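You operate a simulated robot arm through the tools that you are given. There is no shell and no other tool. Be economical: measure what you need, move in short steps, check, and stop when the job is done.

Carry out the task below with a simulated robot arm. There is one attempt and no reset: what you move stays moved.

JOB
Lift the stray threads off the runner, fold it in three and weight it.
Fine: lint roller back; long flap first, then the short one; green weight on top.

It is judged by the outcome, as a careful person would: the job done as asked, and still so three seconds after it is handed in. It fails if anything else is knocked over, pushed out of place, dropped, spilled or broken. Flat cloth is picked up by pressing the open fingertips on it (5 to 10 N) and closing them slowly along it; thin cloth reads only 2 to 8 mm in the jaws.

ROBOT AND FRAMES
A 6-joint arm with a two-finger parallel gripper, fixed in place. Base frame: the origin is at the foot of the arm, x ahead of it, y to its left, z up; the work surface is at about z = 78. Units: cm, degrees, N and s.
With the tool pointing down near the work surface it reaches from about 18 to 84 cm from the base axis. Its first joint turns from -166.0 to 166.0 degrees. Payload 3.91 kg.
Tool frame: the origin (TCP) lies between the finger pads and is the grasp point; the fingertips stand 3 cm ahead of it; z points along the fingers, y is the line along which they close. Largest opening 11 cm; finger width 2, thickness 1; the body of the gripper, 4.8 by 11.2 cm, starts 5.5 cm behind the TCP.
Orientation is that of the tool frame in the base frame, as a unit quaternion [w, x, y, z]. With the fingers straight down and closing along the base's y, the tool's x points along the base's -x, its y along +y and its z along -z.

CONTROLS
- The arm moves only by the tool drive_tool. Its arguments are lists of equal length, an entry for each row: "dr": the turn, a rotation vector about the tool's x, y, z in degrees, a list of three; "travel": the shift along the tool's x, y, z in cm, a list of three; "grip": the opening, from 0 (shut) to 1 (fully open). In form: {"dr": [[ax, ay, az], ...], "travel": [[tx, ty, tz], ...], "grip": [grip, ...]}. A call has 1 to 10 rows; each row is the pose to reach, as a shift and turn from the pose commanded when the call began, along the tool's axes at that moment. Rows are played at 5 a second. More than 5 cm and 8.6 degrees between two rows, or a gripper value outside its range, and nothing of the call is played. A pose out of reach is approached as far as the arm can. The call stops where the force on the tool passes 90 N (or 10 N more than at its start, if that is more) or the arm is blocked; 0.2 s more then pass. The fingers move at their own pace (about 10.8 cm/s each) and stop on an object; they squeeze with about 40 N. The grip force told is the motor's: it shows also when the fingers shut on nothing. Time passes only in rows, and 0.2 s behind the last, so rows that repeat a pose let the fingers close. It gives the time, the measured TCP pose, the force on the tool (base axes), the opening and the grip force at its end, in the units of the frame above (readings bear some noise).
- Cameras (640 x 400 px; columns grow to the right, rows downward): "scene" is fixed at [40, -49.89, 157.27]; the picture's right is [0.31, 0.95, 0.00], its down [0.92, -0.30, -0.26] and it looks along [-0.24, 0.08, -0.97] (base axes); focal length 335 px, centre (320, 200). "wrist" rides on the gripper at [7.7, 0.7, -11.4] in the tool frame; the picture's right is [-0.09, 1.00, 0.00], its down [-0.80, -0.07, -0.59] and it looks along [-0.59, -0.05, 0.80] (tool axes); focal length 270 px, centre (320, 200). There is no depth. A picture from a camera that has moved, and an enlarged one, comes with that camera's place and axes in the base frame and with its lens.
- capture(camera): a new picture of that camera. The clock stands still meanwhile.
- slide_trunk(by): slides the trunk up (or, below 0, down) by that many cm; the arm rides with it, the base frame stays. It gives what a move gives, with no picture.
- zoom(camera, box): a new picture of the part [left, top, right, bottom] of that camera's present view, enlarged. The clock stands still meanwhile.
- hand_in(): hands the job in; it is judged then, once.

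Go step by step. Nothing tells you positions but the pictures and the camera data: compare them with the known pose of the tool, close in by small moves and look again before you grip or let go. The budget is 120 turns and 84 pictures, counting those below and the enlarged ones. Unless the task says otherwise, let go and move clear before handing in, and close with one line.

The tools are called after ">>>" by a JSON object that holds its "op" and its "data". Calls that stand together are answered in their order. drive_tool: Moves the arm, as the interface text tells. Its arguments: {"type":"object","properties":{"dr":{"type":"array","items":{"type":"array","items":{"type":"number"}}},"travel":{"type":"array","items":{"type":"array","items":{"type":"number"}}},"grip":{"type":"array","items":{"type":"number"}}},"required":["dr","travel","grip"]} The other tools are called the same way: slide_trunk (by) slides the trunk up or down; capture (camera) takes a picture; zoom (camera, box) takes an enlarged picture of a part of a camera's view; hand_in () hands the job in.

At the start:

```text
time: 0.0
tcp_pos: [18.12, -39.92, 108.26]
ee_rot: [0.0, 0.0, 1.0, 0.0]
force: [-0.1, 0.2, 0.1]
grip_width: 10.99
grip_force: 0.0
trunk travel left (down, up): [-45.0, 9.0]
```

scene: 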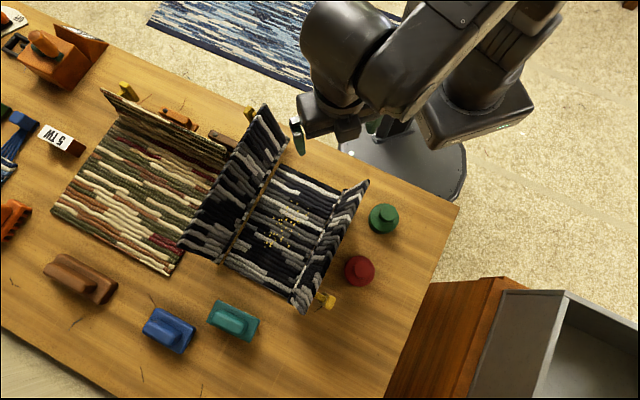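
wrist: 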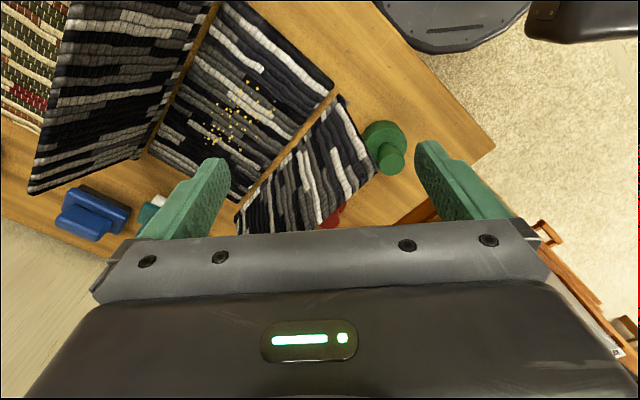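

I see a runner with two half-raised flaps, yellow threads on the middle panel, several handled blocks, and green and red weights. I'll enlarge parts of the view to tell the objects apart.

>>> {"op": "zoom", "data": {"camera": "scene", "box": [160, 90, 440, 265]}}

>>> {"op": "zoom", "data": {"camera": "scene", "box": [0, 220, 288, 400]}}

>>> {"op": "zoom", "data": {"camera": "scene", "box": [0, 0, 240, 150]}}

```text
2.29 times, centred on (300, 178) of scene
camera zoom: at [40.0, -49.89, 157.27], right [0.31, 0.95, 0.0], down [0.92, -0.3, -0.26], along [-0.24, 0.08, -0.97], focal length 765 px, centre (366, 251)
```

zoom: 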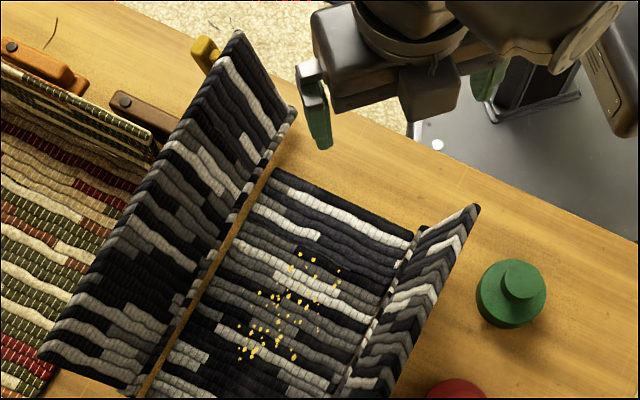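

```text
2.22 times, centred on (144, 310) of scene
camera zoom: at [40.0, -49.89, 157.27], right [0.31, 0.95, 0.0], down [0.92, -0.3, -0.26], along [-0.24, 0.08, -0.97], focal length 744 px, centre (711, -44)
```

zoom: 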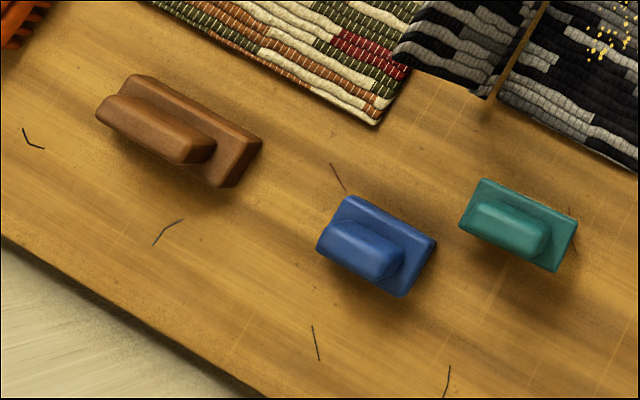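

```text
2.67 times, centred on (120, 75) of scene
camera zoom: at [40.0, -49.89, 157.27], right [0.31, 0.95, 0.0], down [0.92, -0.3, -0.26], along [-0.24, 0.08, -0.97], focal length 893 px, centre (853, 533)
```

zoom: 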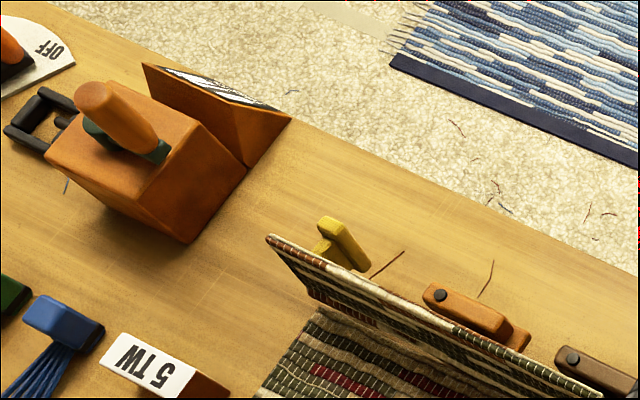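

The lint roller isn't identifiable yet, so I'll turn the wrist camera towards -y to see the rest of the table.

>>> {"op": "drive_tool", "data": {"dr": [[0, 0, 8], [0, 0, 16], [0, 0, 24], [0, 0, 32], [0, 0, 40], [0, 0, 48], [0, 0, 56], [0, 0, 64], [0, 0, 72], [0, 0, 80]], "travel": [[0, 0, 0], [0, 0, 0], [0, 0, 0], [0, 0, 0], [0, 0, 0], [0, 0, 0], [0, 0, 0], [0, 0, 0], [0, 0, 0], [0, 0, 0]], "grip": [1, 1, 1, 1, 1, 1, 1, 1, 1, 1]}}

>>> {"op": "capture", "data": {"camera": "wrist"}}

>>> {"op": "capture", "data": {"camera": "scene"}}

```text
time: 2.2
tcp_pos: [18.01, -40.08, 108.13]
ee_rot: [0.0, 0.643, 0.766, 0.0]
force: [-0.6, 0.2, -0.9]
grip_width: 11.0
grip_force: 0.0
trunk travel left (down, up): [-45.0, 9.0]
```

```text
78 pictures are left
camera wrist: at [17.27, -32.29, 119.6], right [1.0, 0.08, 0.0], down [0.07, -0.8, 0.59], along [0.05, -0.59, -0.8], focal length 270 px, centre (320, 200)
```

wrist: 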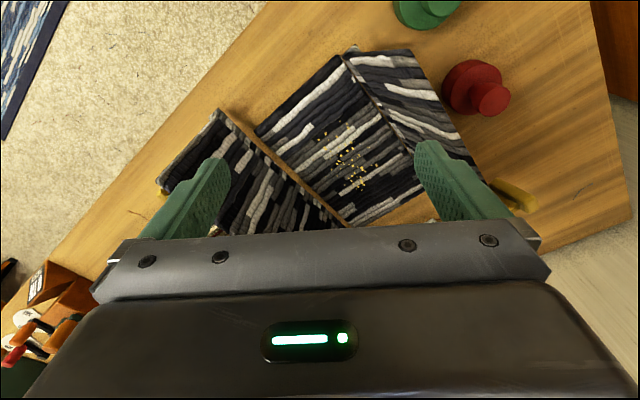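

```text
77 pictures are left
```

scene: 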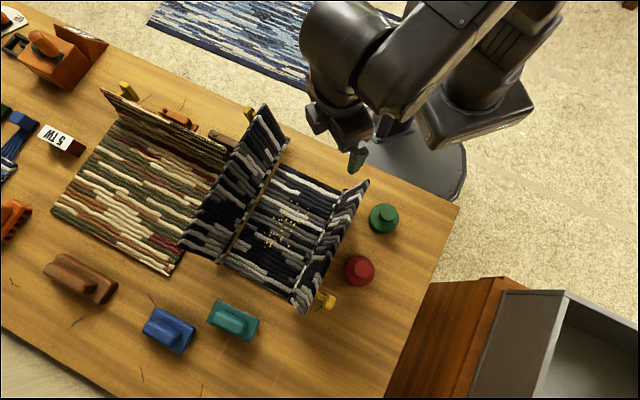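

I'll look closer at the yellow pieces and the far-left tools.

>>> {"op": "zoom", "data": {"camera": "wrist", "box": [400, 40, 600, 240]}}

>>> {"op": "zoom", "data": {"camera": "wrist", "box": [0, 230, 130, 400]}}

>>> {"op": "zoom", "data": {"camera": "scene", "box": [0, 90, 100, 250]}}

>>> {"op": "zoom", "data": {"camera": "scene", "box": [180, 80, 300, 160]}}

```text
2.00 times, centred on (500, 140) of wrist
camera zoom: at [17.27, -32.29, 119.6], right [1.0, 0.08, 0.0], down [0.07, -0.8, 0.59], along [0.05, -0.59, -0.8], focal length 541 px, centre (-40, 320)
```

zoom: 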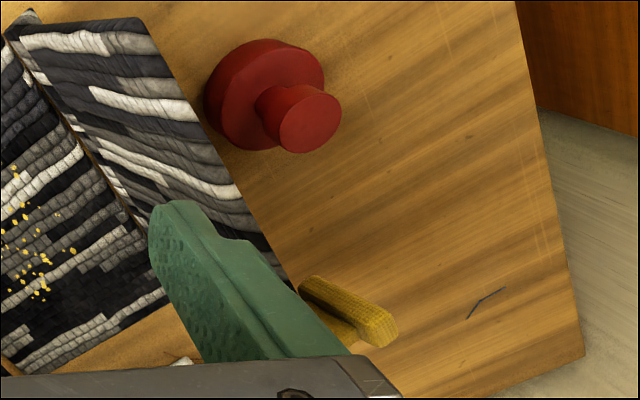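

```text
2.35 times, centred on (65, 315) of wrist
camera zoom: at [17.27, -32.29, 119.6], right [1.0, 0.08, 0.0], down [0.07, -0.8, 0.59], along [0.05, -0.59, -0.8], focal length 636 px, centre (920, -71)
```

zoom: 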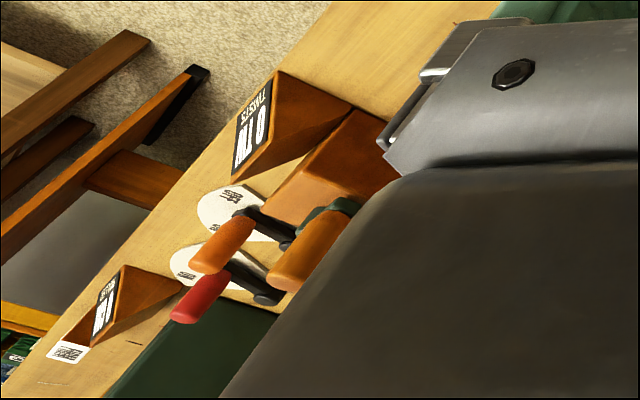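

```text
2.50 times, centred on (50, 170) of scene
camera zoom: at [40.0, -49.89, 157.27], right [0.31, 0.95, 0.0], down [0.92, -0.3, -0.26], along [-0.24, 0.08, -0.97], focal length 837 px, centre (995, 275)
```

zoom: 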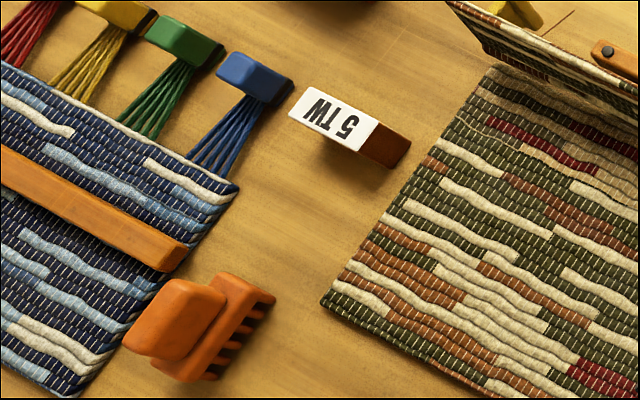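

```text
5.00 times, centred on (240, 120) of scene
camera zoom: at [40.0, -49.89, 157.27], right [0.31, 0.95, 0.0], down [0.92, -0.3, -0.26], along [-0.24, 0.08, -0.97], focal length 1674 px, centre (720, 600)
```

zoom: 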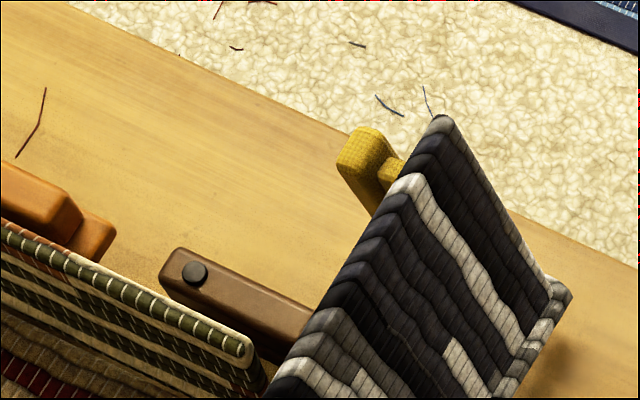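

The yellow pieces look like pull tabs on the flaps. I'll move the camera back (to -x) to see the brown item behind the long flap.

>>> {"op": "drive_tool", "data": {"dr": [[0, 0, 0], [0, 0, 0], [0, 0, 0], [0, 0, 0], [0, 0, 0], [0, 0, 0], [0, 0, 0]], "travel": [[0, 0, -4], [0, -4, -6], [0, -8, -6], [0, -12, -6], [0, -16, -6], [0, -19, -6], [0, -22, -6]], "grip": [1, 1, 1, 1, 1, 1, 1]}}

>>> {"op": "capture", "data": {"camera": "wrist"}}

```text
time: 3.8
tcp_pos: [-3.71, -43.65, 113.85]
ee_rot: [-0.001, 0.643, 0.766, 0.001]
force: [0.6, 0.7, -0.3]
grip_width: 10.99
grip_force: 0.0
trunk travel left (down, up): [-45.0, 9.0]
```

```text
72 pictures are left
camera wrist: at [-4.4, -36.08, 125.37], right [1.0, 0.09, 0.0], down [0.07, -0.8, 0.59], along [0.05, -0.59, -0.8], focal length 270 px, centre (320, 200)
```

wrist: 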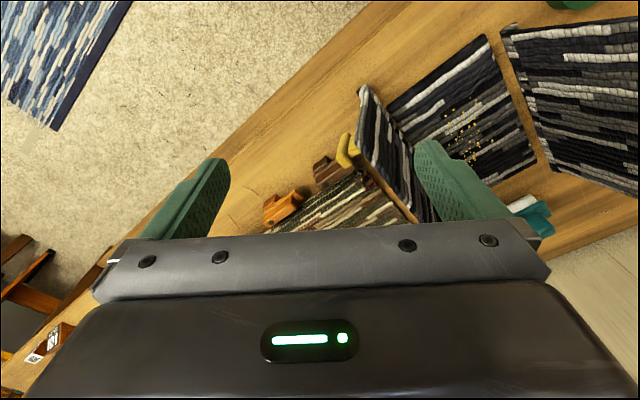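

>>> {"op": "zoom", "data": {"camera": "wrist", "box": [440, 140, 600, 240]}}

>>> {"op": "zoom", "data": {"camera": "wrist", "box": [240, 80, 420, 240]}}

```text
4.00 times, centred on (520, 190) of wrist
camera zoom: at [-4.4, -36.08, 125.37], right [1.0, 0.09, 0.0], down [0.07, -0.8, 0.59], along [0.05, -0.59, -0.8], focal length 1081 px, centre (-480, 240)
```

zoom: 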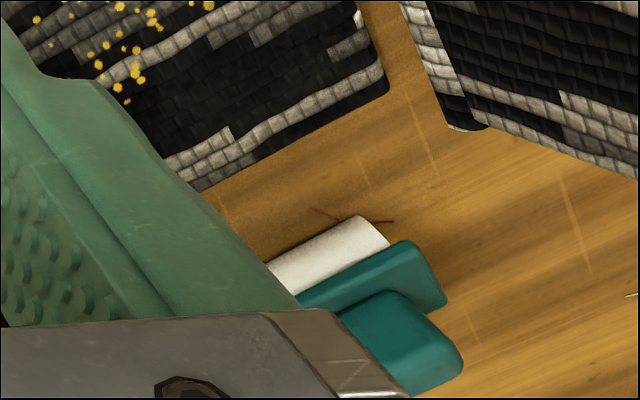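

```text
2.50 times, centred on (330, 160) of wrist
camera zoom: at [-4.4, -36.08, 125.37], right [1.0, 0.09, 0.0], down [0.07, -0.8, 0.59], along [0.05, -0.59, -0.8], focal length 676 px, centre (295, 300)
```

zoom: 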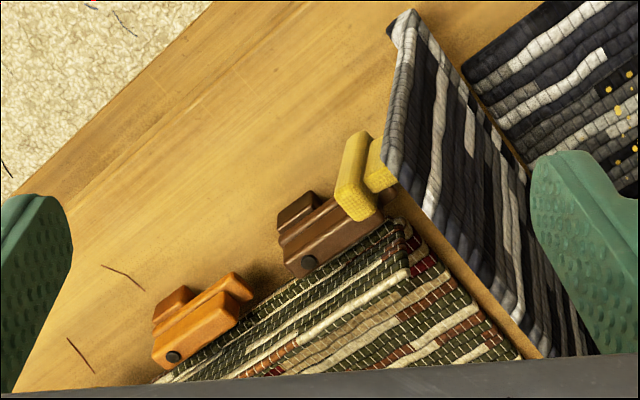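

The teal piece carries a white roller, so it is the lint roller. I'll move to look at it closely, turning the gripper so it closes across the handle.

>>> {"op": "drive_tool", "data": {"dr": [[0, 0, 6], [0, 0, 12], [0, 0, 18], [0, 0, 24], [0, 0, 30], [0, 0, 36], [0, 0, 42], [0, 0, 48], [0, 0, 54], [0, 0, 60]], "travel": [[-2.5, 3.6, 0.3], [-5, 7.2, 0.6], [-7.5, 10.8, 0.9], [-10, 14.4, 1.2], [-12.5, 18, 1.5], [-15, 21.6, 1.8], [-17.5, 25.2, 2.1], [-20, 28.8, 2.4], [-22.5, 32.4, 2.7], [-24.9, 35.9, 3]], "grip": [1, 1, 1, 1, 1, 1, 1, 1, 1, 1]}}

>>> {"op": "capture", "data": {"camera": "wrist"}}

>>> {"op": "capture", "data": {"camera": "scene"}}

```text
time: 6.0
tcp_pos: [36.08, -62.0, 111.1]
ee_rot: [0.0, 0.94, 0.341, 0.0]
force: [-0.9, -0.2, 0.4]
grip_width: 11.01
grip_force: 0.0
trunk travel left (down, up): [-45.0, 9.0]
```

```text
69 pictures are left
camera wrist: at [42.49, -57.57, 122.64], right [0.57, -0.82, 0.0], down [-0.66, -0.46, 0.59], along [-0.49, -0.34, -0.8], focal length 270 px, centre (320, 200)
```

wrist: 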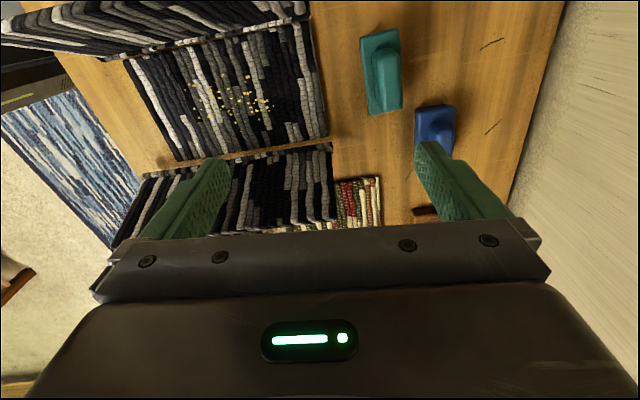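

```text
68 pictures are left
```

scene: 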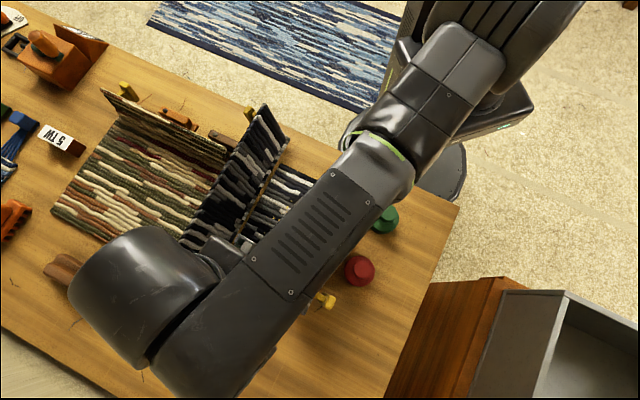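

>>> {"op": "zoom", "data": {"camera": "wrist", "box": [310, 10, 470, 160]}}

>>> {"op": "zoom", "data": {"camera": "wrist", "box": [0, 0, 340, 230]}}

```text
2.67 times, centred on (390, 85) of wrist
camera zoom: at [42.49, -57.57, 122.64], right [0.57, -0.82, 0.0], down [-0.66, -0.46, 0.59], along [-0.49, -0.34, -0.8], focal length 721 px, centre (133, 507)
```

zoom: 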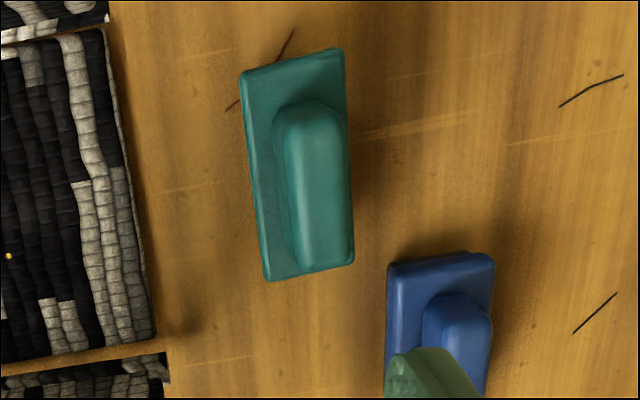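

```text
1.74 times, centred on (170, 115) of wrist
camera zoom: at [42.49, -57.57, 122.64], right [0.57, -0.82, 0.0], down [-0.66, -0.46, 0.59], along [-0.49, -0.34, -0.8], focal length 470 px, centre (581, 348)
```

zoom: 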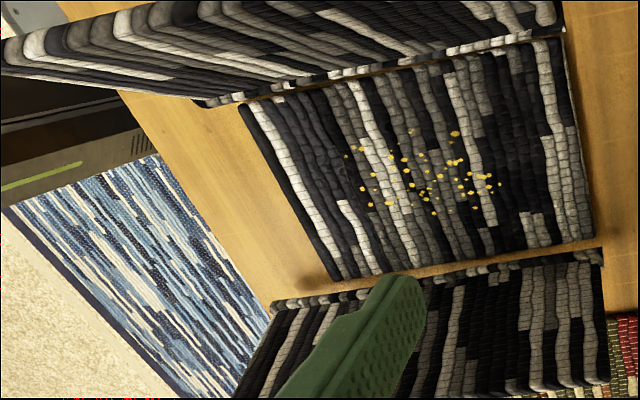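

I take the runner to lie at 45°: middle panel between p=-29.5 and -12.6 along e1 and between q=41 and 69 along e2. The long flap is on the left, the short one on the right, and the roller sits at about (40.8, -69.8). I'll hover lower over the roller, aligned to 45°.

>>> {"op": "drive_tool", "data": {"dr": [[0, 0, -2], [0, 0, -4], [0, 0, -5], [0, 0, -5]], "travel": [[-0.4, 2.5, 4], [-0.8, 5, 8], [-1.2, 7.5, 12], [-1.4, 9, 15]], "grip": [0.8, 0.8, 0.8, 0.8]}}

>>> {"op": "capture", "data": {"camera": "wrist"}}

```text
time: 7.0
tcp_pos: [40.56, -69.82, 96.22]
ee_rot: [-0.001, 0.924, 0.383, 0.0]
force: [-0.2, 0.4, -0.4]
grip_width: 8.79
grip_force: 0.0
trunk travel left (down, up): [-45.0, 9.0]
```

```text
65 pictures are left
camera wrist: at [46.44, -64.78, 107.63], right [0.64, -0.77, 0.0], down [-0.62, -0.52, 0.59], along [-0.46, -0.38, -0.8], focal length 270 px, centre (320, 200)
```

wrist: 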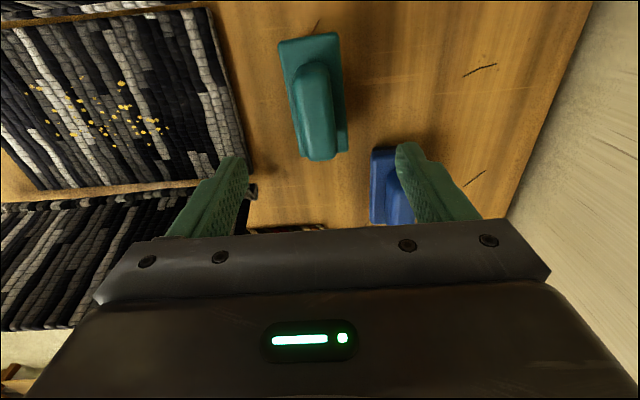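

>>> {"op": "drive_tool", "data": {"dr": [[0, 0, 0], [0, 0, 0], [0, 0, 0]], "travel": [[-0.4, -0.5, 4], [-0.4, -0.5, 7], [-0.4, -0.5, 9.2]], "grip": [0.8, 0.8, 0.8]}}

>>> {"op": "capture", "data": {"camera": "wrist"}}

>>> {"op": "capture", "data": {"camera": "scene"}}

```text
time: 7.8
tcp_pos: [40.01, -69.64, 86.96]
ee_rot: [0.001, 0.924, 0.383, -0.001]
force: [0.4, 0.3, 0.6]
grip_width: 8.81
grip_force: 0.1
trunk travel left (down, up): [-45.0, 9.0]
```

```text
64 pictures are left
camera wrist: at [45.87, -64.67, 98.41], right [0.64, -0.77, 0.0], down [-0.62, -0.52, 0.59], along [-0.46, -0.38, -0.8], focal length 270 px, centre (320, 200)
```

wrist: 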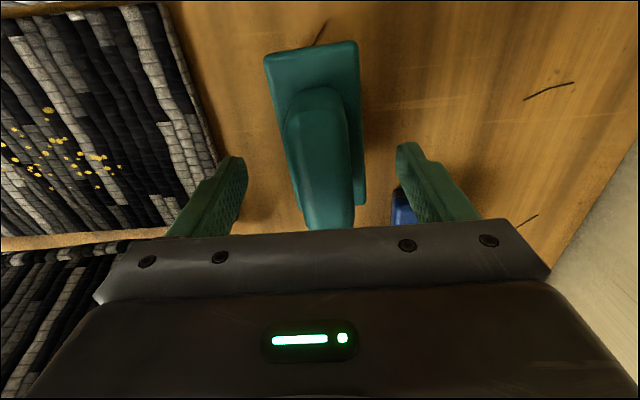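

```text
63 pictures are left
```

scene: 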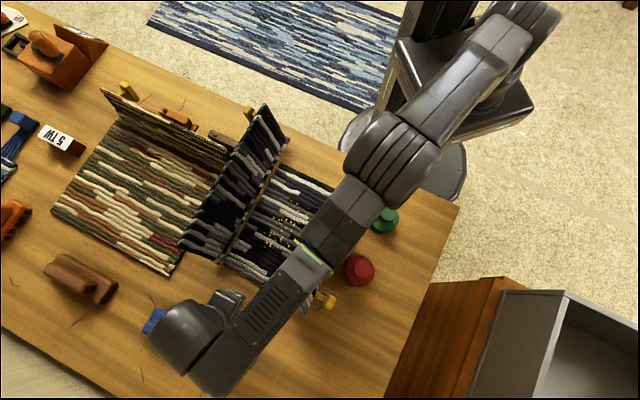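

The handle sits between the fingers and the tips look to be about level with the body top. I'll close gently here and check the width.

>>> {"op": "drive_tool", "data": {"dr": [[0, 0, 0], [0, 0, 0], [0, 0, 0], [0, 0, 0], [0, 0, 0]], "travel": [[0, 0, 0], [0, 0, 0], [0, 0, 0], [0, 0, 0], [0, 0, 0]], "grip": [0.6, 0.5, 0.4, 0.3, 0.2]}}

>>> {"op": "capture", "data": {"camera": "wrist"}}

```text
time: 9.0
tcp_pos: [39.94, -69.68, 87.19]
ee_rot: [0.0, 0.924, 0.383, 0.0]
force: [0.5, 0.7, 0.8]
grip_width: 2.77
grip_force: 40.1
trunk travel left (down, up): [-45.0, 9.0]
```

```text
62 pictures are left
camera wrist: at [45.87, -64.66, 98.49], right [0.64, -0.77, 0.0], down [-0.62, -0.52, 0.59], along [-0.46, -0.38, -0.8], focal length 270 px, centre (320, 200)
```

wrist: 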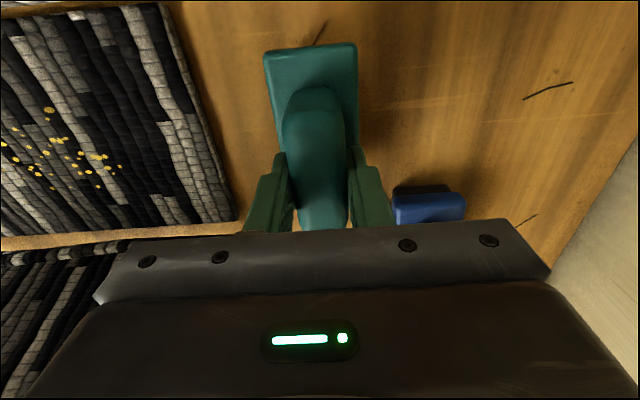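

Held at 2.8 cm. I'll lift it 6 cm and look.

>>> {"op": "drive_tool", "data": {"dr": [[0, 0, 0], [0, 0, 0], [0, 0, 0]], "travel": [[0, 0, -2], [0, 0, -4], [0, 0, -6]], "grip": [0.2, 0.2, 0.2]}}

>>> {"op": "drive_tool", "data": {"dr": [[0, 0, 0], [0, 0, 0], [0, 0, 0], [0, 0, 0], [0, 0, 0]], "travel": [[0.2, -3, 0], [0.3, -6, 0], [0.4, -9, 0], [0.4, -12, 0], [0.4, -13.5, 0]], "grip": [0.2, 0.2, 0.2, 0.2, 0.2]}}

>>> {"op": "capture", "data": {"camera": "wrist"}}

>>> {"op": "capture", "data": {"camera": "scene"}}

```text
time: 9.8
tcp_pos: [40.02, -69.94, 92.86]
ee_rot: [0.0, 0.924, 0.383, -0.001]
force: [0.4, -0.1, -1.7]
grip_width: 2.75
grip_force: 40.1
trunk travel left (down, up): [-45.0, 9.0]
```

```text
time: 11.0
tcp_pos: [30.67, -60.06, 92.99]
ee_rot: [0.0, 0.924, 0.383, 0.0]
force: [1.0, 0.6, -2.0]
grip_width: 2.76
grip_force: 39.5
trunk travel left (down, up): [-45.0, 9.0]
```

```text
61 pictures are left
camera wrist: at [36.55, -55.03, 104.47], right [0.64, -0.77, 0.0], down [-0.62, -0.52, 0.59], along [-0.46, -0.38, -0.8], focal length 270 px, centre (320, 200)
```

wrist: 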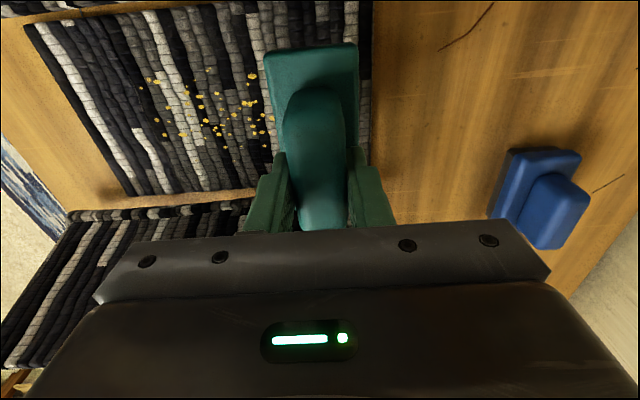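

```text
60 pictures are left
```

scene: 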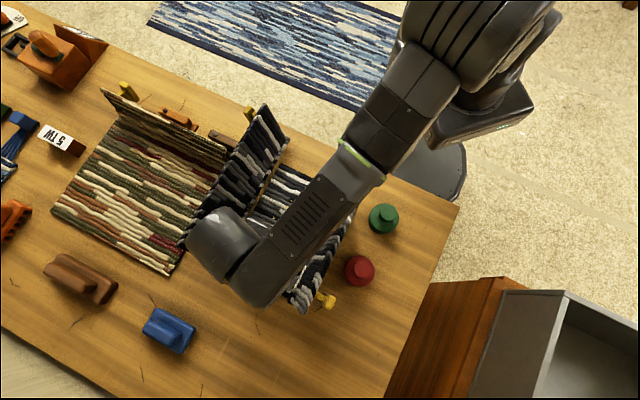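

I'll lower the roller onto the panel in small steps, just on the near side of the threads.

>>> {"op": "drive_tool", "data": {"dr": [[0, 0, 0], [0, 0, 0], [0, 0, 0], [0, 0, 0]], "travel": [[0, 1, 1.5], [0, 1, 3], [0, 1, 4.2], [0, 1, 4.8]], "grip": [0.2, 0.2, 0.2, 0.2]}}

>>> {"op": "drive_tool", "data": {"dr": [[0, 0, 0]], "travel": [[0, 0, 0.3]], "grip": [0.2]}}

```text
time: 12.0
tcp_pos: [31.41, -60.57, 88.17]
ee_rot: [0.001, 0.924, 0.383, 0.0]
force: [0.8, 1.3, 3.5]
grip_width: 2.74
grip_force: 39.9
trunk travel left (down, up): [-45.0, 9.0]
```

```text
time: 12.4
tcp_pos: [31.31, -60.58, 88.18]
ee_rot: [0.003, 0.924, 0.383, 0.0]
force: [1.0, 0.5, 25.2]
grip_width: 2.73
grip_force: 40.8
trunk travel left (down, up): [-45.0, 9.0]
```

Contact. I'll ease the pressure and roll slowly across the threads.

>>> {"op": "drive_tool", "data": {"dr": [[0, 0, 0], [0, 0, 0], [0, 0, 0], [0, 0, 0], [0, 0, 0], [0, 0, 0], [0, 0, 0], [0, 0, 0], [0, 0, 0], [0, 0, 0]], "travel": [[0, 0, -0.22], [0, -1.5, -0.22], [0, -3.5, -0.22], [0, -5.5, -0.22], [0, -7.5, -0.22], [0, -9.5, -0.22], [0, -11.5, -0.22], [0, -13.5, -0.22], [0, -15.5, -0.22], [0, -17.5, -0.22]], "grip": [0.2, 0.2, 0.2, 0.2, 0.2, 0.2, 0.2, 0.2, 0.2, 0.2]}}

>>> {"op": "capture", "data": {"camera": "wrist"}}

```text
time: 14.6
tcp_pos: [19.19, -48.29, 88.25]
ee_rot: [0.0, 0.924, 0.382, 0.0]
force: [4.1, -4.4, 23.5]
grip_width: 2.73
grip_force: 39.7
trunk travel left (down, up): [-45.0, 9.0]
```

```text
59 pictures are left
camera wrist: at [25.03, -43.3, 99.66], right [0.64, -0.77, 0.0], down [-0.62, -0.52, 0.6], along [-0.46, -0.38, -0.8], focal length 270 px, centre (320, 200)
```

wrist: 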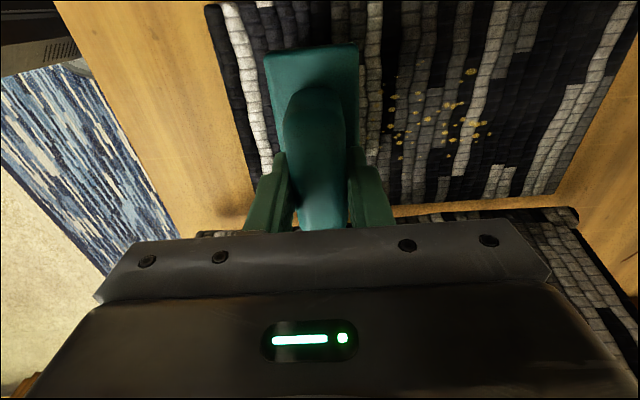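

Threads remain visible. I'll zoom in to see whether the pass lifted any.

>>> {"op": "zoom", "data": {"camera": "wrist", "box": [360, 40, 520, 180]}}

```text
2.86 times, centred on (440, 110) of wrist
camera zoom: at [25.03, -43.3, 99.66], right [0.64, -0.77, 0.0], down [-0.62, -0.52, 0.6], along [-0.46, -0.38, -0.8], focal length 772 px, centre (-23, 457)
```

zoom: 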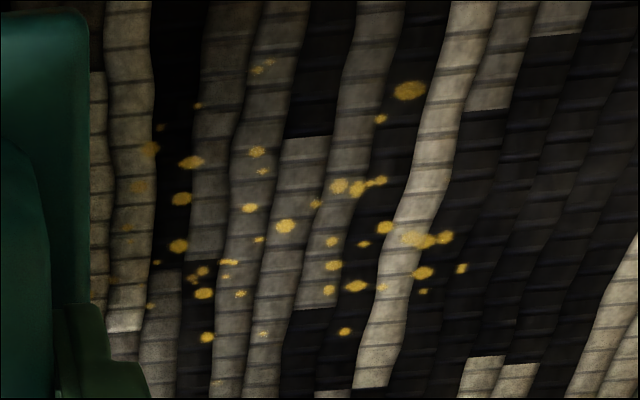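

The threads look fainter, so I'll make slower passes with light steady pressure.

>>> {"op": "drive_tool", "data": {"dr": [[0, 0, 0], [0, 0, 0], [0, 0, 0], [0, 0, 0], [0, 0, 0], [0, 0, 0], [0, 0, 0], [0, 0, 0], [0, 0, 0], [0, 0, 0]], "travel": [[0, 0.9, 0.05], [0, 1.8, 0.05], [0, 2.7, 0.05], [0, 3.6, 0.05], [0, 4.5, 0.05], [0, 5.4, 0.05], [0, 6.3, 0.05], [0, 7.2, 0.05], [0, 8.1, 0.05], [0, 9, 0.05]], "grip": [0.2, 0.2, 0.2, 0.2, 0.2, 0.2, 0.2, 0.2, 0.2, 0.2]}}

>>> {"op": "drive_tool", "data": {"dr": [[0, 0, 0], [0, 0, 0], [0, 0, 0], [0, 0, 0], [0, 0, 0], [0, 0, 0], [0, 0, 0], [0, 0, 0], [0, 0, 0], [0, 0, 0]], "travel": [[0, 0.9, 0], [0, 1.8, 0], [0, 2.7, 0], [0, 3.6, 0], [0, 4.5, 0], [0, 5.4, 0], [0, 6.3, 0], [0, 7.2, 0], [0, 8.1, 0], [0, 9, 0]], "grip": [0.2, 0.2, 0.2, 0.2, 0.2, 0.2, 0.2, 0.2, 0.2, 0.2]}}

>>> {"op": "capture", "data": {"camera": "wrist"}}

```text
time: 16.8
tcp_pos: [25.46, -54.57, 88.13]
ee_rot: [0.001, 0.924, 0.382, 0.001]
force: [-5.7, 5.5, 17.3]
grip_width: 2.76
grip_force: 39.7
trunk travel left (down, up): [-45.0, 9.0]
```

```text
time: 19.0
tcp_pos: [31.78, -60.9, 88.19]
ee_rot: [0.001, 0.924, 0.382, 0.0]
force: [-4.6, 4.5, 14.1]
grip_width: 2.77
grip_force: 39.9
trunk travel left (down, up): [-45.0, 9.0]
```

```text
57 pictures are left
camera wrist: at [37.62, -55.85, 99.63], right [0.64, -0.77, 0.0], down [-0.62, -0.52, 0.59], along [-0.46, -0.38, -0.8], focal length 270 px, centre (320, 200)
```

wrist: 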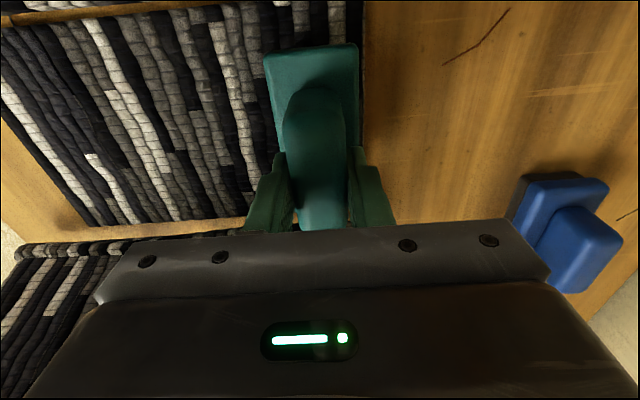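

The threads are gone. I'll lift, check, and carry the roller back to its original spot.

>>> {"op": "drive_tool", "data": {"dr": [[0, 0, 0], [0, 0, 0], [0, 0, 0], [0, 0, 0], [0, 0, 0], [0, 0, 0]], "travel": [[0, 0, -2.5], [0, 0, -5], [-0.1, 3, -5], [-0.2, 6, -5], [-0.4, 9, -5], [-0.4, 12, -5]], "grip": [0.2, 0.2, 0.2, 0.2, 0.2, 0.2]}}

>>> {"op": "capture", "data": {"camera": "wrist"}}

>>> {"op": "drive_tool", "data": {"dr": [[0, 0, 0], [0, 0, 0], [0, 0, 0], [0, 0, 0], [0, 0, 0]], "travel": [[0, 0, 2], [0, 0, 4], [0, 0, 5], [0, 0, 5.6], [0, 0, 5.9]], "grip": [0.2, 0.2, 0.2, 0.2, 0.2]}}

```text
time: 20.4
tcp_pos: [40.25, -69.76, 92.92]
ee_rot: [0.0, 0.924, 0.383, 0.0]
force: [0.3, 0.3, -1.3]
grip_width: 2.78
grip_force: 40.1
trunk travel left (down, up): [-45.0, 9.0]
```

```text
56 pictures are left
camera wrist: at [46.03, -64.72, 104.42], right [0.64, -0.77, 0.0], down [-0.62, -0.52, 0.59], along [-0.46, -0.38, -0.8], focal length 270 px, centre (320, 200)
```

wrist: 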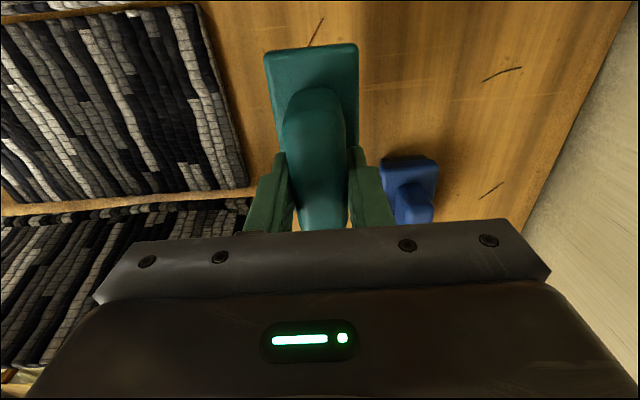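

```text
time: 21.6
tcp_pos: [40.0, -69.81, 87.08]
ee_rot: [0.0, 0.924, 0.383, 0.0]
force: [0.9, 0.2, -1.8]
grip_width: 2.78
grip_force: 39.9
trunk travel left (down, up): [-45.0, 9.0]
```

The panel is clean. I'll ease down the last millimetres until the weight comes off.

>>> {"op": "drive_tool", "data": {"dr": [[0, 0, 0], [0, 0, 0]], "travel": [[0, 0, 0.1], [0, 0, 0.15]], "grip": [0.2, 0.2]}}

```text
time: 22.2
tcp_pos: [40.13, -69.73, 86.96]
ee_rot: [0.0, 0.924, 0.382, 0.0]
force: [1.4, 0.3, 0.6]
grip_width: 2.77
grip_force: 39.8
trunk travel left (down, up): [-45.0, 9.0]
```

Now it rests on the table. I'll release slowly and rise straight up.

>>> {"op": "drive_tool", "data": {"dr": [[0, 0, 0], [0, 0, 0], [0, 0, 0], [0, 0, 0]], "travel": [[0, 0, 0], [0, 0, 0], [0, 0, 0], [0, 0, 0]], "grip": [0.35, 0.5, 0.65, 0.7]}}

>>> {"op": "drive_tool", "data": {"dr": [[0, 0, 0], [0, 0, 0], [0, 0, 0], [0, 0, 0], [0, 0, 0], [0, 0, 0], [0, 0, 0]], "travel": [[0, 0, -3], [0, 0, -7], [0, 0, -11], [0, 0, -15], [0, 0, -19], [0, 0, -23], [0, 0, -27]], "grip": [0.7, 0.7, 0.7, 0.7, 0.7, 0.7, 0.7]}}

>>> {"op": "capture", "data": {"camera": "wrist"}}

>>> {"op": "capture", "data": {"camera": "scene"}}

```text
time: 23.2
tcp_pos: [40.16, -69.84, 86.96]
ee_rot: [0.0, 0.924, 0.383, -0.001]
force: [-1.6, 0.4, 0.3]
grip_width: 7.68
grip_force: 0.0
trunk travel left (down, up): [-45.0, 9.0]
```

```text
time: 24.8
tcp_pos: [36.87, -63.61, 114.7]
ee_rot: [0.004, 0.924, 0.383, 0.0]
force: [-1.9, 2.7, 0.8]
grip_width: 7.7
grip_force: 0.0
out of reach, approached as far as the arm can: row 4, 5, 6, 7
trunk travel left (down, up): [-45.0, 9.0]
```

```text
55 pictures are left
camera wrist: at [42.72, -58.58, 126.12], right [0.64, -0.77, 0.01], down [-0.62, -0.51, 0.6], along [-0.45, -0.39, -0.8], focal length 270 px, centre (320, 200)
```

wrist: 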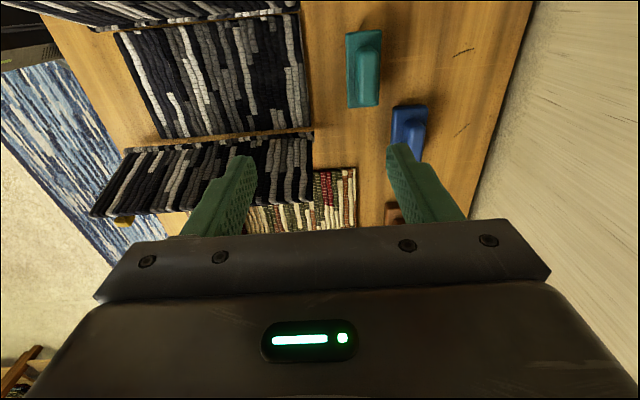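

```text
54 pictures are left
```

scene: 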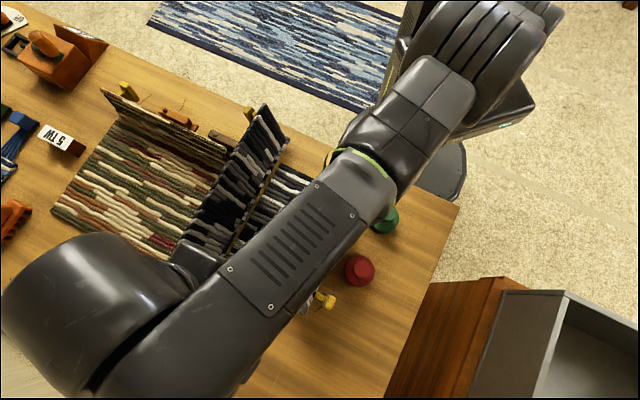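

The roller is back in place and upright. Next is the long flap: I place its top edge at p≈-32, z≈98 and will push from behind it, clear of the green rug's flap. First I'll move above with the fingers closed.

>>> {"op": "drive_tool", "data": {"dr": [[0, 0, 0], [0, 0, 0], [0, 0, 0], [0, 0, 0], [0, 0, 0]], "travel": [[-3, -3, 0], [-6, -6, 0], [-9, -9, 0], [-12, -12, 0], [-16, -14, 0]], "grip": [0.5, 0.2, 0, 0, 0]}}

>>> {"op": "capture", "data": {"camera": "wrist"}}

>>> {"op": "capture", "data": {"camera": "scene"}}

```text
time: 26.0
tcp_pos: [16.04, -65.84, 113.7]
ee_rot: [0.0, 0.924, 0.383, 0.0]
force: [0.1, -0.3, 0.4]
grip_width: 0.0
grip_force: 38.0
trunk travel left (down, up): [-45.0, 9.0]
```

```text
53 pictures are left
camera wrist: at [21.98, -60.72, 125.13], right [0.64, -0.77, 0.0], down [-0.62, -0.52, 0.59], along [-0.46, -0.38, -0.8], focal length 270 px, centre (320, 200)
```

wrist: 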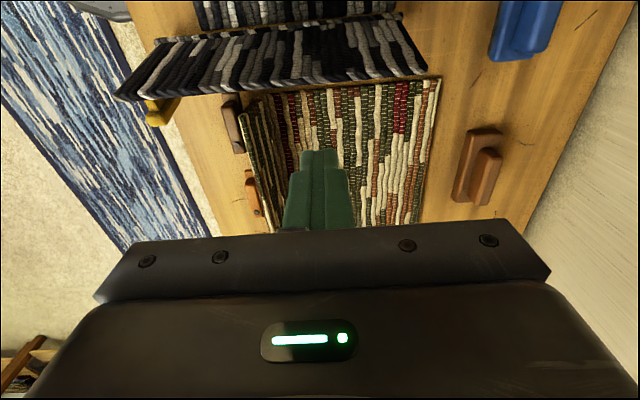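

```text
52 pictures are left
```

scene: 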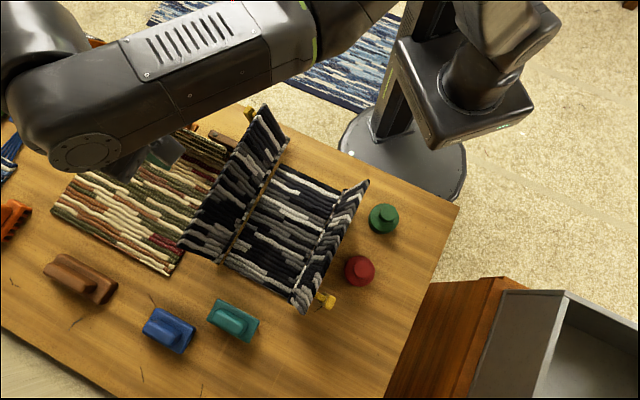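

The view confirms the flap's top edge at p≈-33. I'll descend behind it at p≈-38, q≈57, with the tips at z≈91.

>>> {"op": "drive_tool", "data": {"dr": [[0, 0, 0], [0, 0, 0], [0, 0, 0], [0, 0, 0], [0, 0, 0], [0, 0, 0]], "travel": [[-3, -0.5, 3], [-3, -0.5, 7], [-3, -0.5, 11], [-3, -0.5, 15], [-3, -0.5, 18], [-3, -0.5, 19.5]], "grip": [0, 0, 0, 0, 0, 0]}}

>>> {"op": "capture", "data": {"camera": "wrist"}}

>>> {"op": "capture", "data": {"camera": "scene"}}

```text
time: 27.4
tcp_pos: [13.75, -67.59, 94.35]
ee_rot: [0.0, 0.924, 0.383, -0.001]
force: [0.3, -0.1, 0.1]
grip_width: 0.0
grip_force: 37.8
trunk travel left (down, up): [-45.0, 9.0]
```

```text
51 pictures are left
camera wrist: at [19.61, -62.64, 105.74], right [0.64, -0.77, 0.0], down [-0.62, -0.52, 0.59], along [-0.46, -0.38, -0.8], focal length 270 px, centre (320, 200)
```

wrist: 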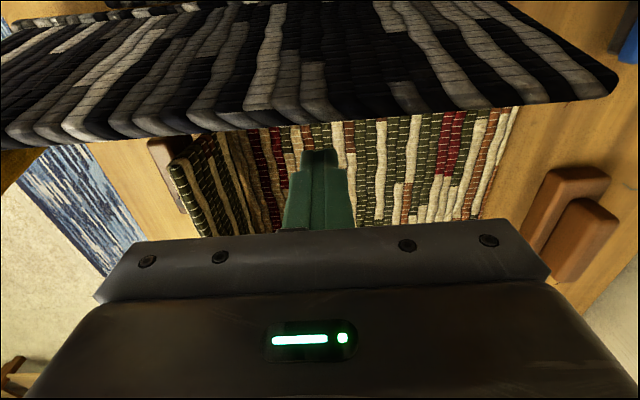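

```text
50 pictures are left
```

scene: 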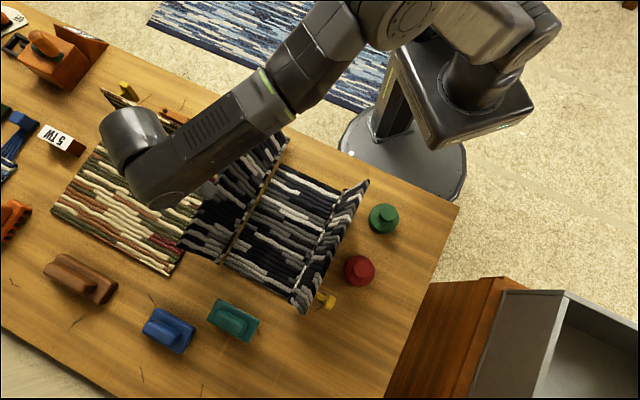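

Clear behind the flap. I'll push slowly towards +p.

>>> {"op": "drive_tool", "data": {"dr": [[0, 0, 0], [0, 0, 0], [0, 0, 0], [0, 0, 0], [0, 0, 0], [0, 0, 0], [0, 0, 0], [0, 0, 0]], "travel": [[1.5, 0, 0], [3, 0, 0], [4, 0, 0], [5, 0, 0], [6, 0, 0], [7, 0, 0], [8, 0, 0], [9, 0, 0]], "grip": [0, 0, 0, 0, 0, 0, 0, 0]}}

>>> {"op": "capture", "data": {"camera": "wrist"}}

>>> {"op": "capture", "data": {"camera": "scene"}}

```text
time: 29.2
tcp_pos: [20.21, -61.04, 94.26]
ee_rot: [0.0, 0.924, 0.382, -0.001]
force: [0.5, 0.6, -0.6]
grip_width: 0.02
grip_force: 37.6
trunk travel left (down, up): [-45.0, 9.0]
```

```text
49 pictures are left
camera wrist: at [26.04, -56.04, 105.74], right [0.64, -0.77, 0.0], down [-0.62, -0.52, 0.59], along [-0.46, -0.38, -0.8], focal length 270 px, centre (320, 200)
```

wrist: 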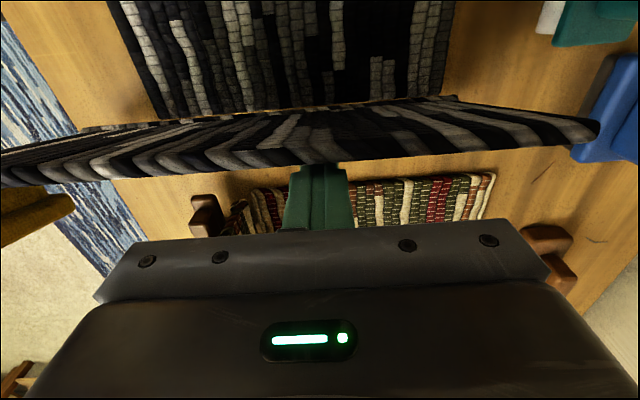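

```text
48 pictures are left
```

scene: 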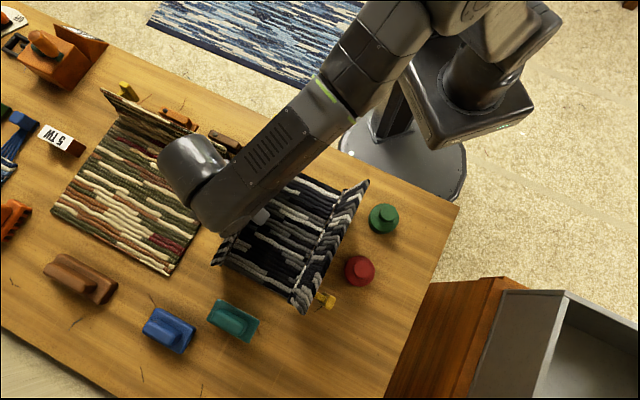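

The flap swings easily. I'll follow its arc over and down.

>>> {"op": "drive_tool", "data": {"dr": [[0, 0, 0], [0, 0, 0], [0, 0, 0], [0, 0, 0], [0, 0, 0], [0, 0, 0]], "travel": [[1.5, 0, 0], [3, 0, 0], [4.5, 0, 0.3], [6, 0, 0.9], [7, 0, 1.6], [8, 0, 2.5]], "grip": [0, 0, 0, 0, 0, 0]}}

>>> {"op": "capture", "data": {"camera": "wrist"}}

>>> {"op": "capture", "data": {"camera": "scene"}}

```text
time: 30.6
tcp_pos: [25.66, -55.6, 91.79]
ee_rot: [0.0, 0.924, 0.382, 0.001]
force: [-0.3, 0.0, -0.5]
grip_width: 0.01
grip_force: 37.6
trunk travel left (down, up): [-45.0, 9.0]
```

```text
47 pictures are left
camera wrist: at [31.67, -50.54, 103.22], right [0.64, -0.77, 0.0], down [-0.62, -0.52, 0.59], along [-0.46, -0.38, -0.8], focal length 270 px, centre (320, 200)
```

wrist: 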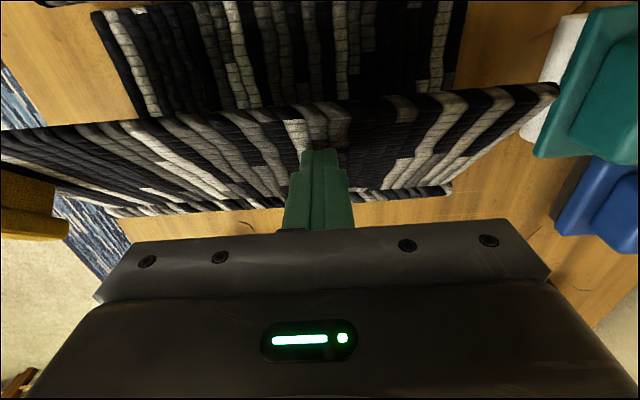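

```text
46 pictures are left
```

scene: 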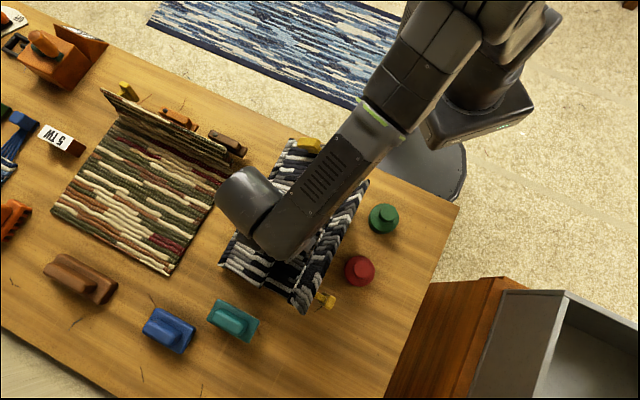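

>>> {"op": "drive_tool", "data": {"dr": [[0, 0, 0], [0, 0, 0], [0, 0, 0], [0, 0, 0], [0, 0, 0], [0, 0, 0]], "travel": [[1.2, 0, 1], [2.2, 0, 2.2], [3, 0, 3.4], [3.5, 0, 4.6], [3.8, 0, 5.8], [4, 0, 6.8]], "grip": [0, 0, 0, 0, 0, 0]}}

>>> {"op": "capture", "data": {"camera": "wrist"}}

>>> {"op": "capture", "data": {"camera": "scene"}}

```text
time: 32.0
tcp_pos: [28.55, -52.8, 84.99]
ee_rot: [0.001, 0.924, 0.383, 0.0]
force: [-0.1, 0.7, 0.0]
grip_width: 0.0
grip_force: 37.7
trunk travel left (down, up): [-45.0, 9.0]
```

```text
45 pictures are left
camera wrist: at [34.44, -47.73, 96.37], right [0.64, -0.77, 0.0], down [-0.62, -0.52, 0.59], along [-0.46, -0.38, -0.8], focal length 270 px, centre (320, 200)
```

wrist: 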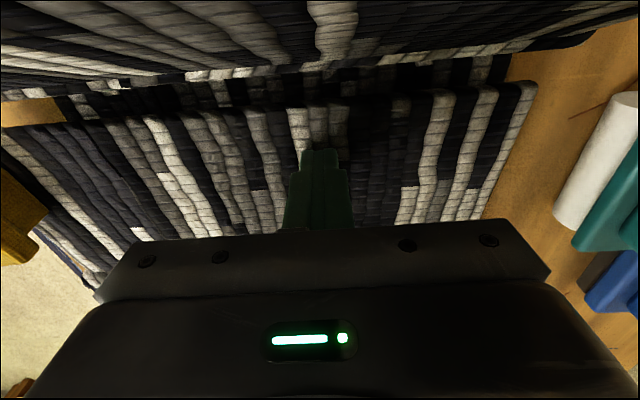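

```text
44 pictures are left
```

scene: 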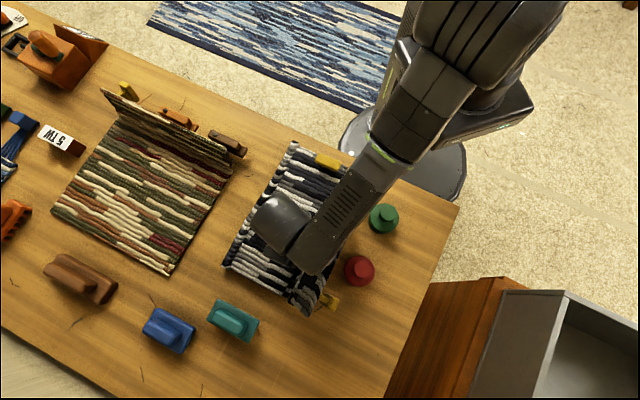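

Nearly flat. I'll press down gently until I feel contact.

>>> {"op": "drive_tool", "data": {"dr": [[0, 0, 0], [0, 0, 0], [0, 0, 0], [0, 0, 0]], "travel": [[0, 0, 0.5], [0, 0, 1], [0, 0, 1.3], [0, 0, 1.3]], "grip": [0, 0, 0, 0]}}

>>> {"op": "capture", "data": {"camera": "wrist"}}

```text
time: 33.0
tcp_pos: [28.49, -52.69, 83.78]
ee_rot: [-0.001, 0.924, 0.382, 0.001]
force: [0.8, -0.1, -0.6]
grip_width: 0.01
grip_force: 37.5
trunk travel left (down, up): [-45.0, 9.0]
```

```text
43 pictures are left
camera wrist: at [34.43, -47.62, 95.15], right [0.64, -0.77, 0.0], down [-0.62, -0.52, 0.59], along [-0.46, -0.38, -0.8], focal length 270 px, centre (320, 200)
```

wrist: 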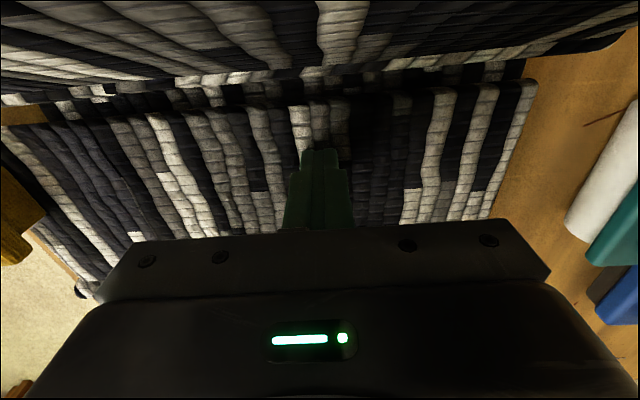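

>>> {"op": "drive_tool", "data": {"dr": [[0, 0, 0], [0, 0, 0], [0, 0, 0], [0, 0, 0]], "travel": [[0, 0, 0.3], [0, 0, 0.6], [0, 0, 0.9], [0, 0, 1.1]], "grip": [0, 0, 0, 0]}}

```text
time: 34.0
tcp_pos: [28.56, -52.45, 83.35]
ee_rot: [0.007, 0.924, 0.383, 0.0]
force: [0.6, 3.2, 62.5]
grip_width: 0.03
grip_force: 37.8
trunk travel left (down, up): [-45.0, 9.0]
```

Pressed flat (tip at z≈80.4). I'll back off, rise and see whether it stays.

>>> {"op": "drive_tool", "data": {"dr": [[0, 0, 0], [0, 0, 0], [0, 0, 0], [0, 0, 0], [0, 0, 0], [0, 0, 0], [0, 0, 0]], "travel": [[0, 0, -1], [-1, 0, -4], [-2, 0, -8], [-3, 0, -12], [-4, 0, -16], [-5, 0, -20], [-5, 0, -24]], "grip": [0, 0, 0, 0, 0, 0, 0]}}

>>> {"op": "capture", "data": {"camera": "wrist"}}

>>> {"op": "capture", "data": {"camera": "scene"}}

```text
time: 35.6
tcp_pos: [24.92, -56.15, 106.68]
ee_rot: [0.0, 0.924, 0.382, 0.0]
force: [0.1, 0.1, -0.3]
grip_width: 0.02
grip_force: 37.2
trunk travel left (down, up): [-45.0, 9.0]
```

```text
42 pictures are left
camera wrist: at [30.83, -51.09, 118.07], right [0.64, -0.77, 0.0], down [-0.62, -0.52, 0.59], along [-0.46, -0.38, -0.8], focal length 270 px, centre (320, 200)
```

wrist: 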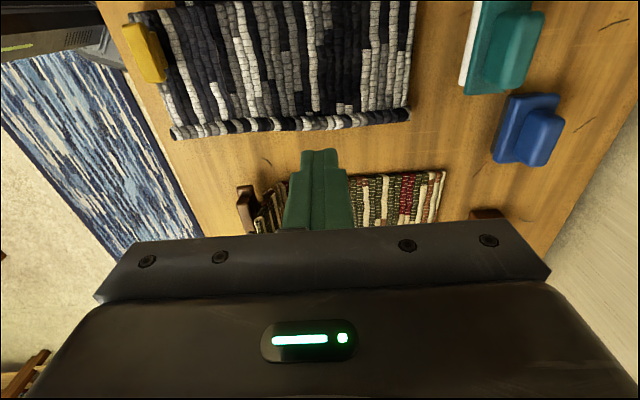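

```text
41 pictures are left
```

scene: 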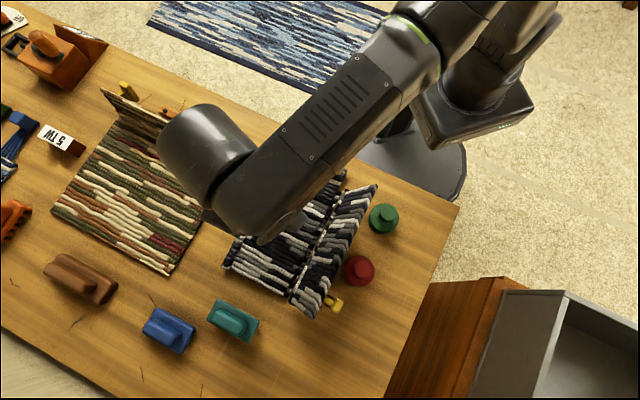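

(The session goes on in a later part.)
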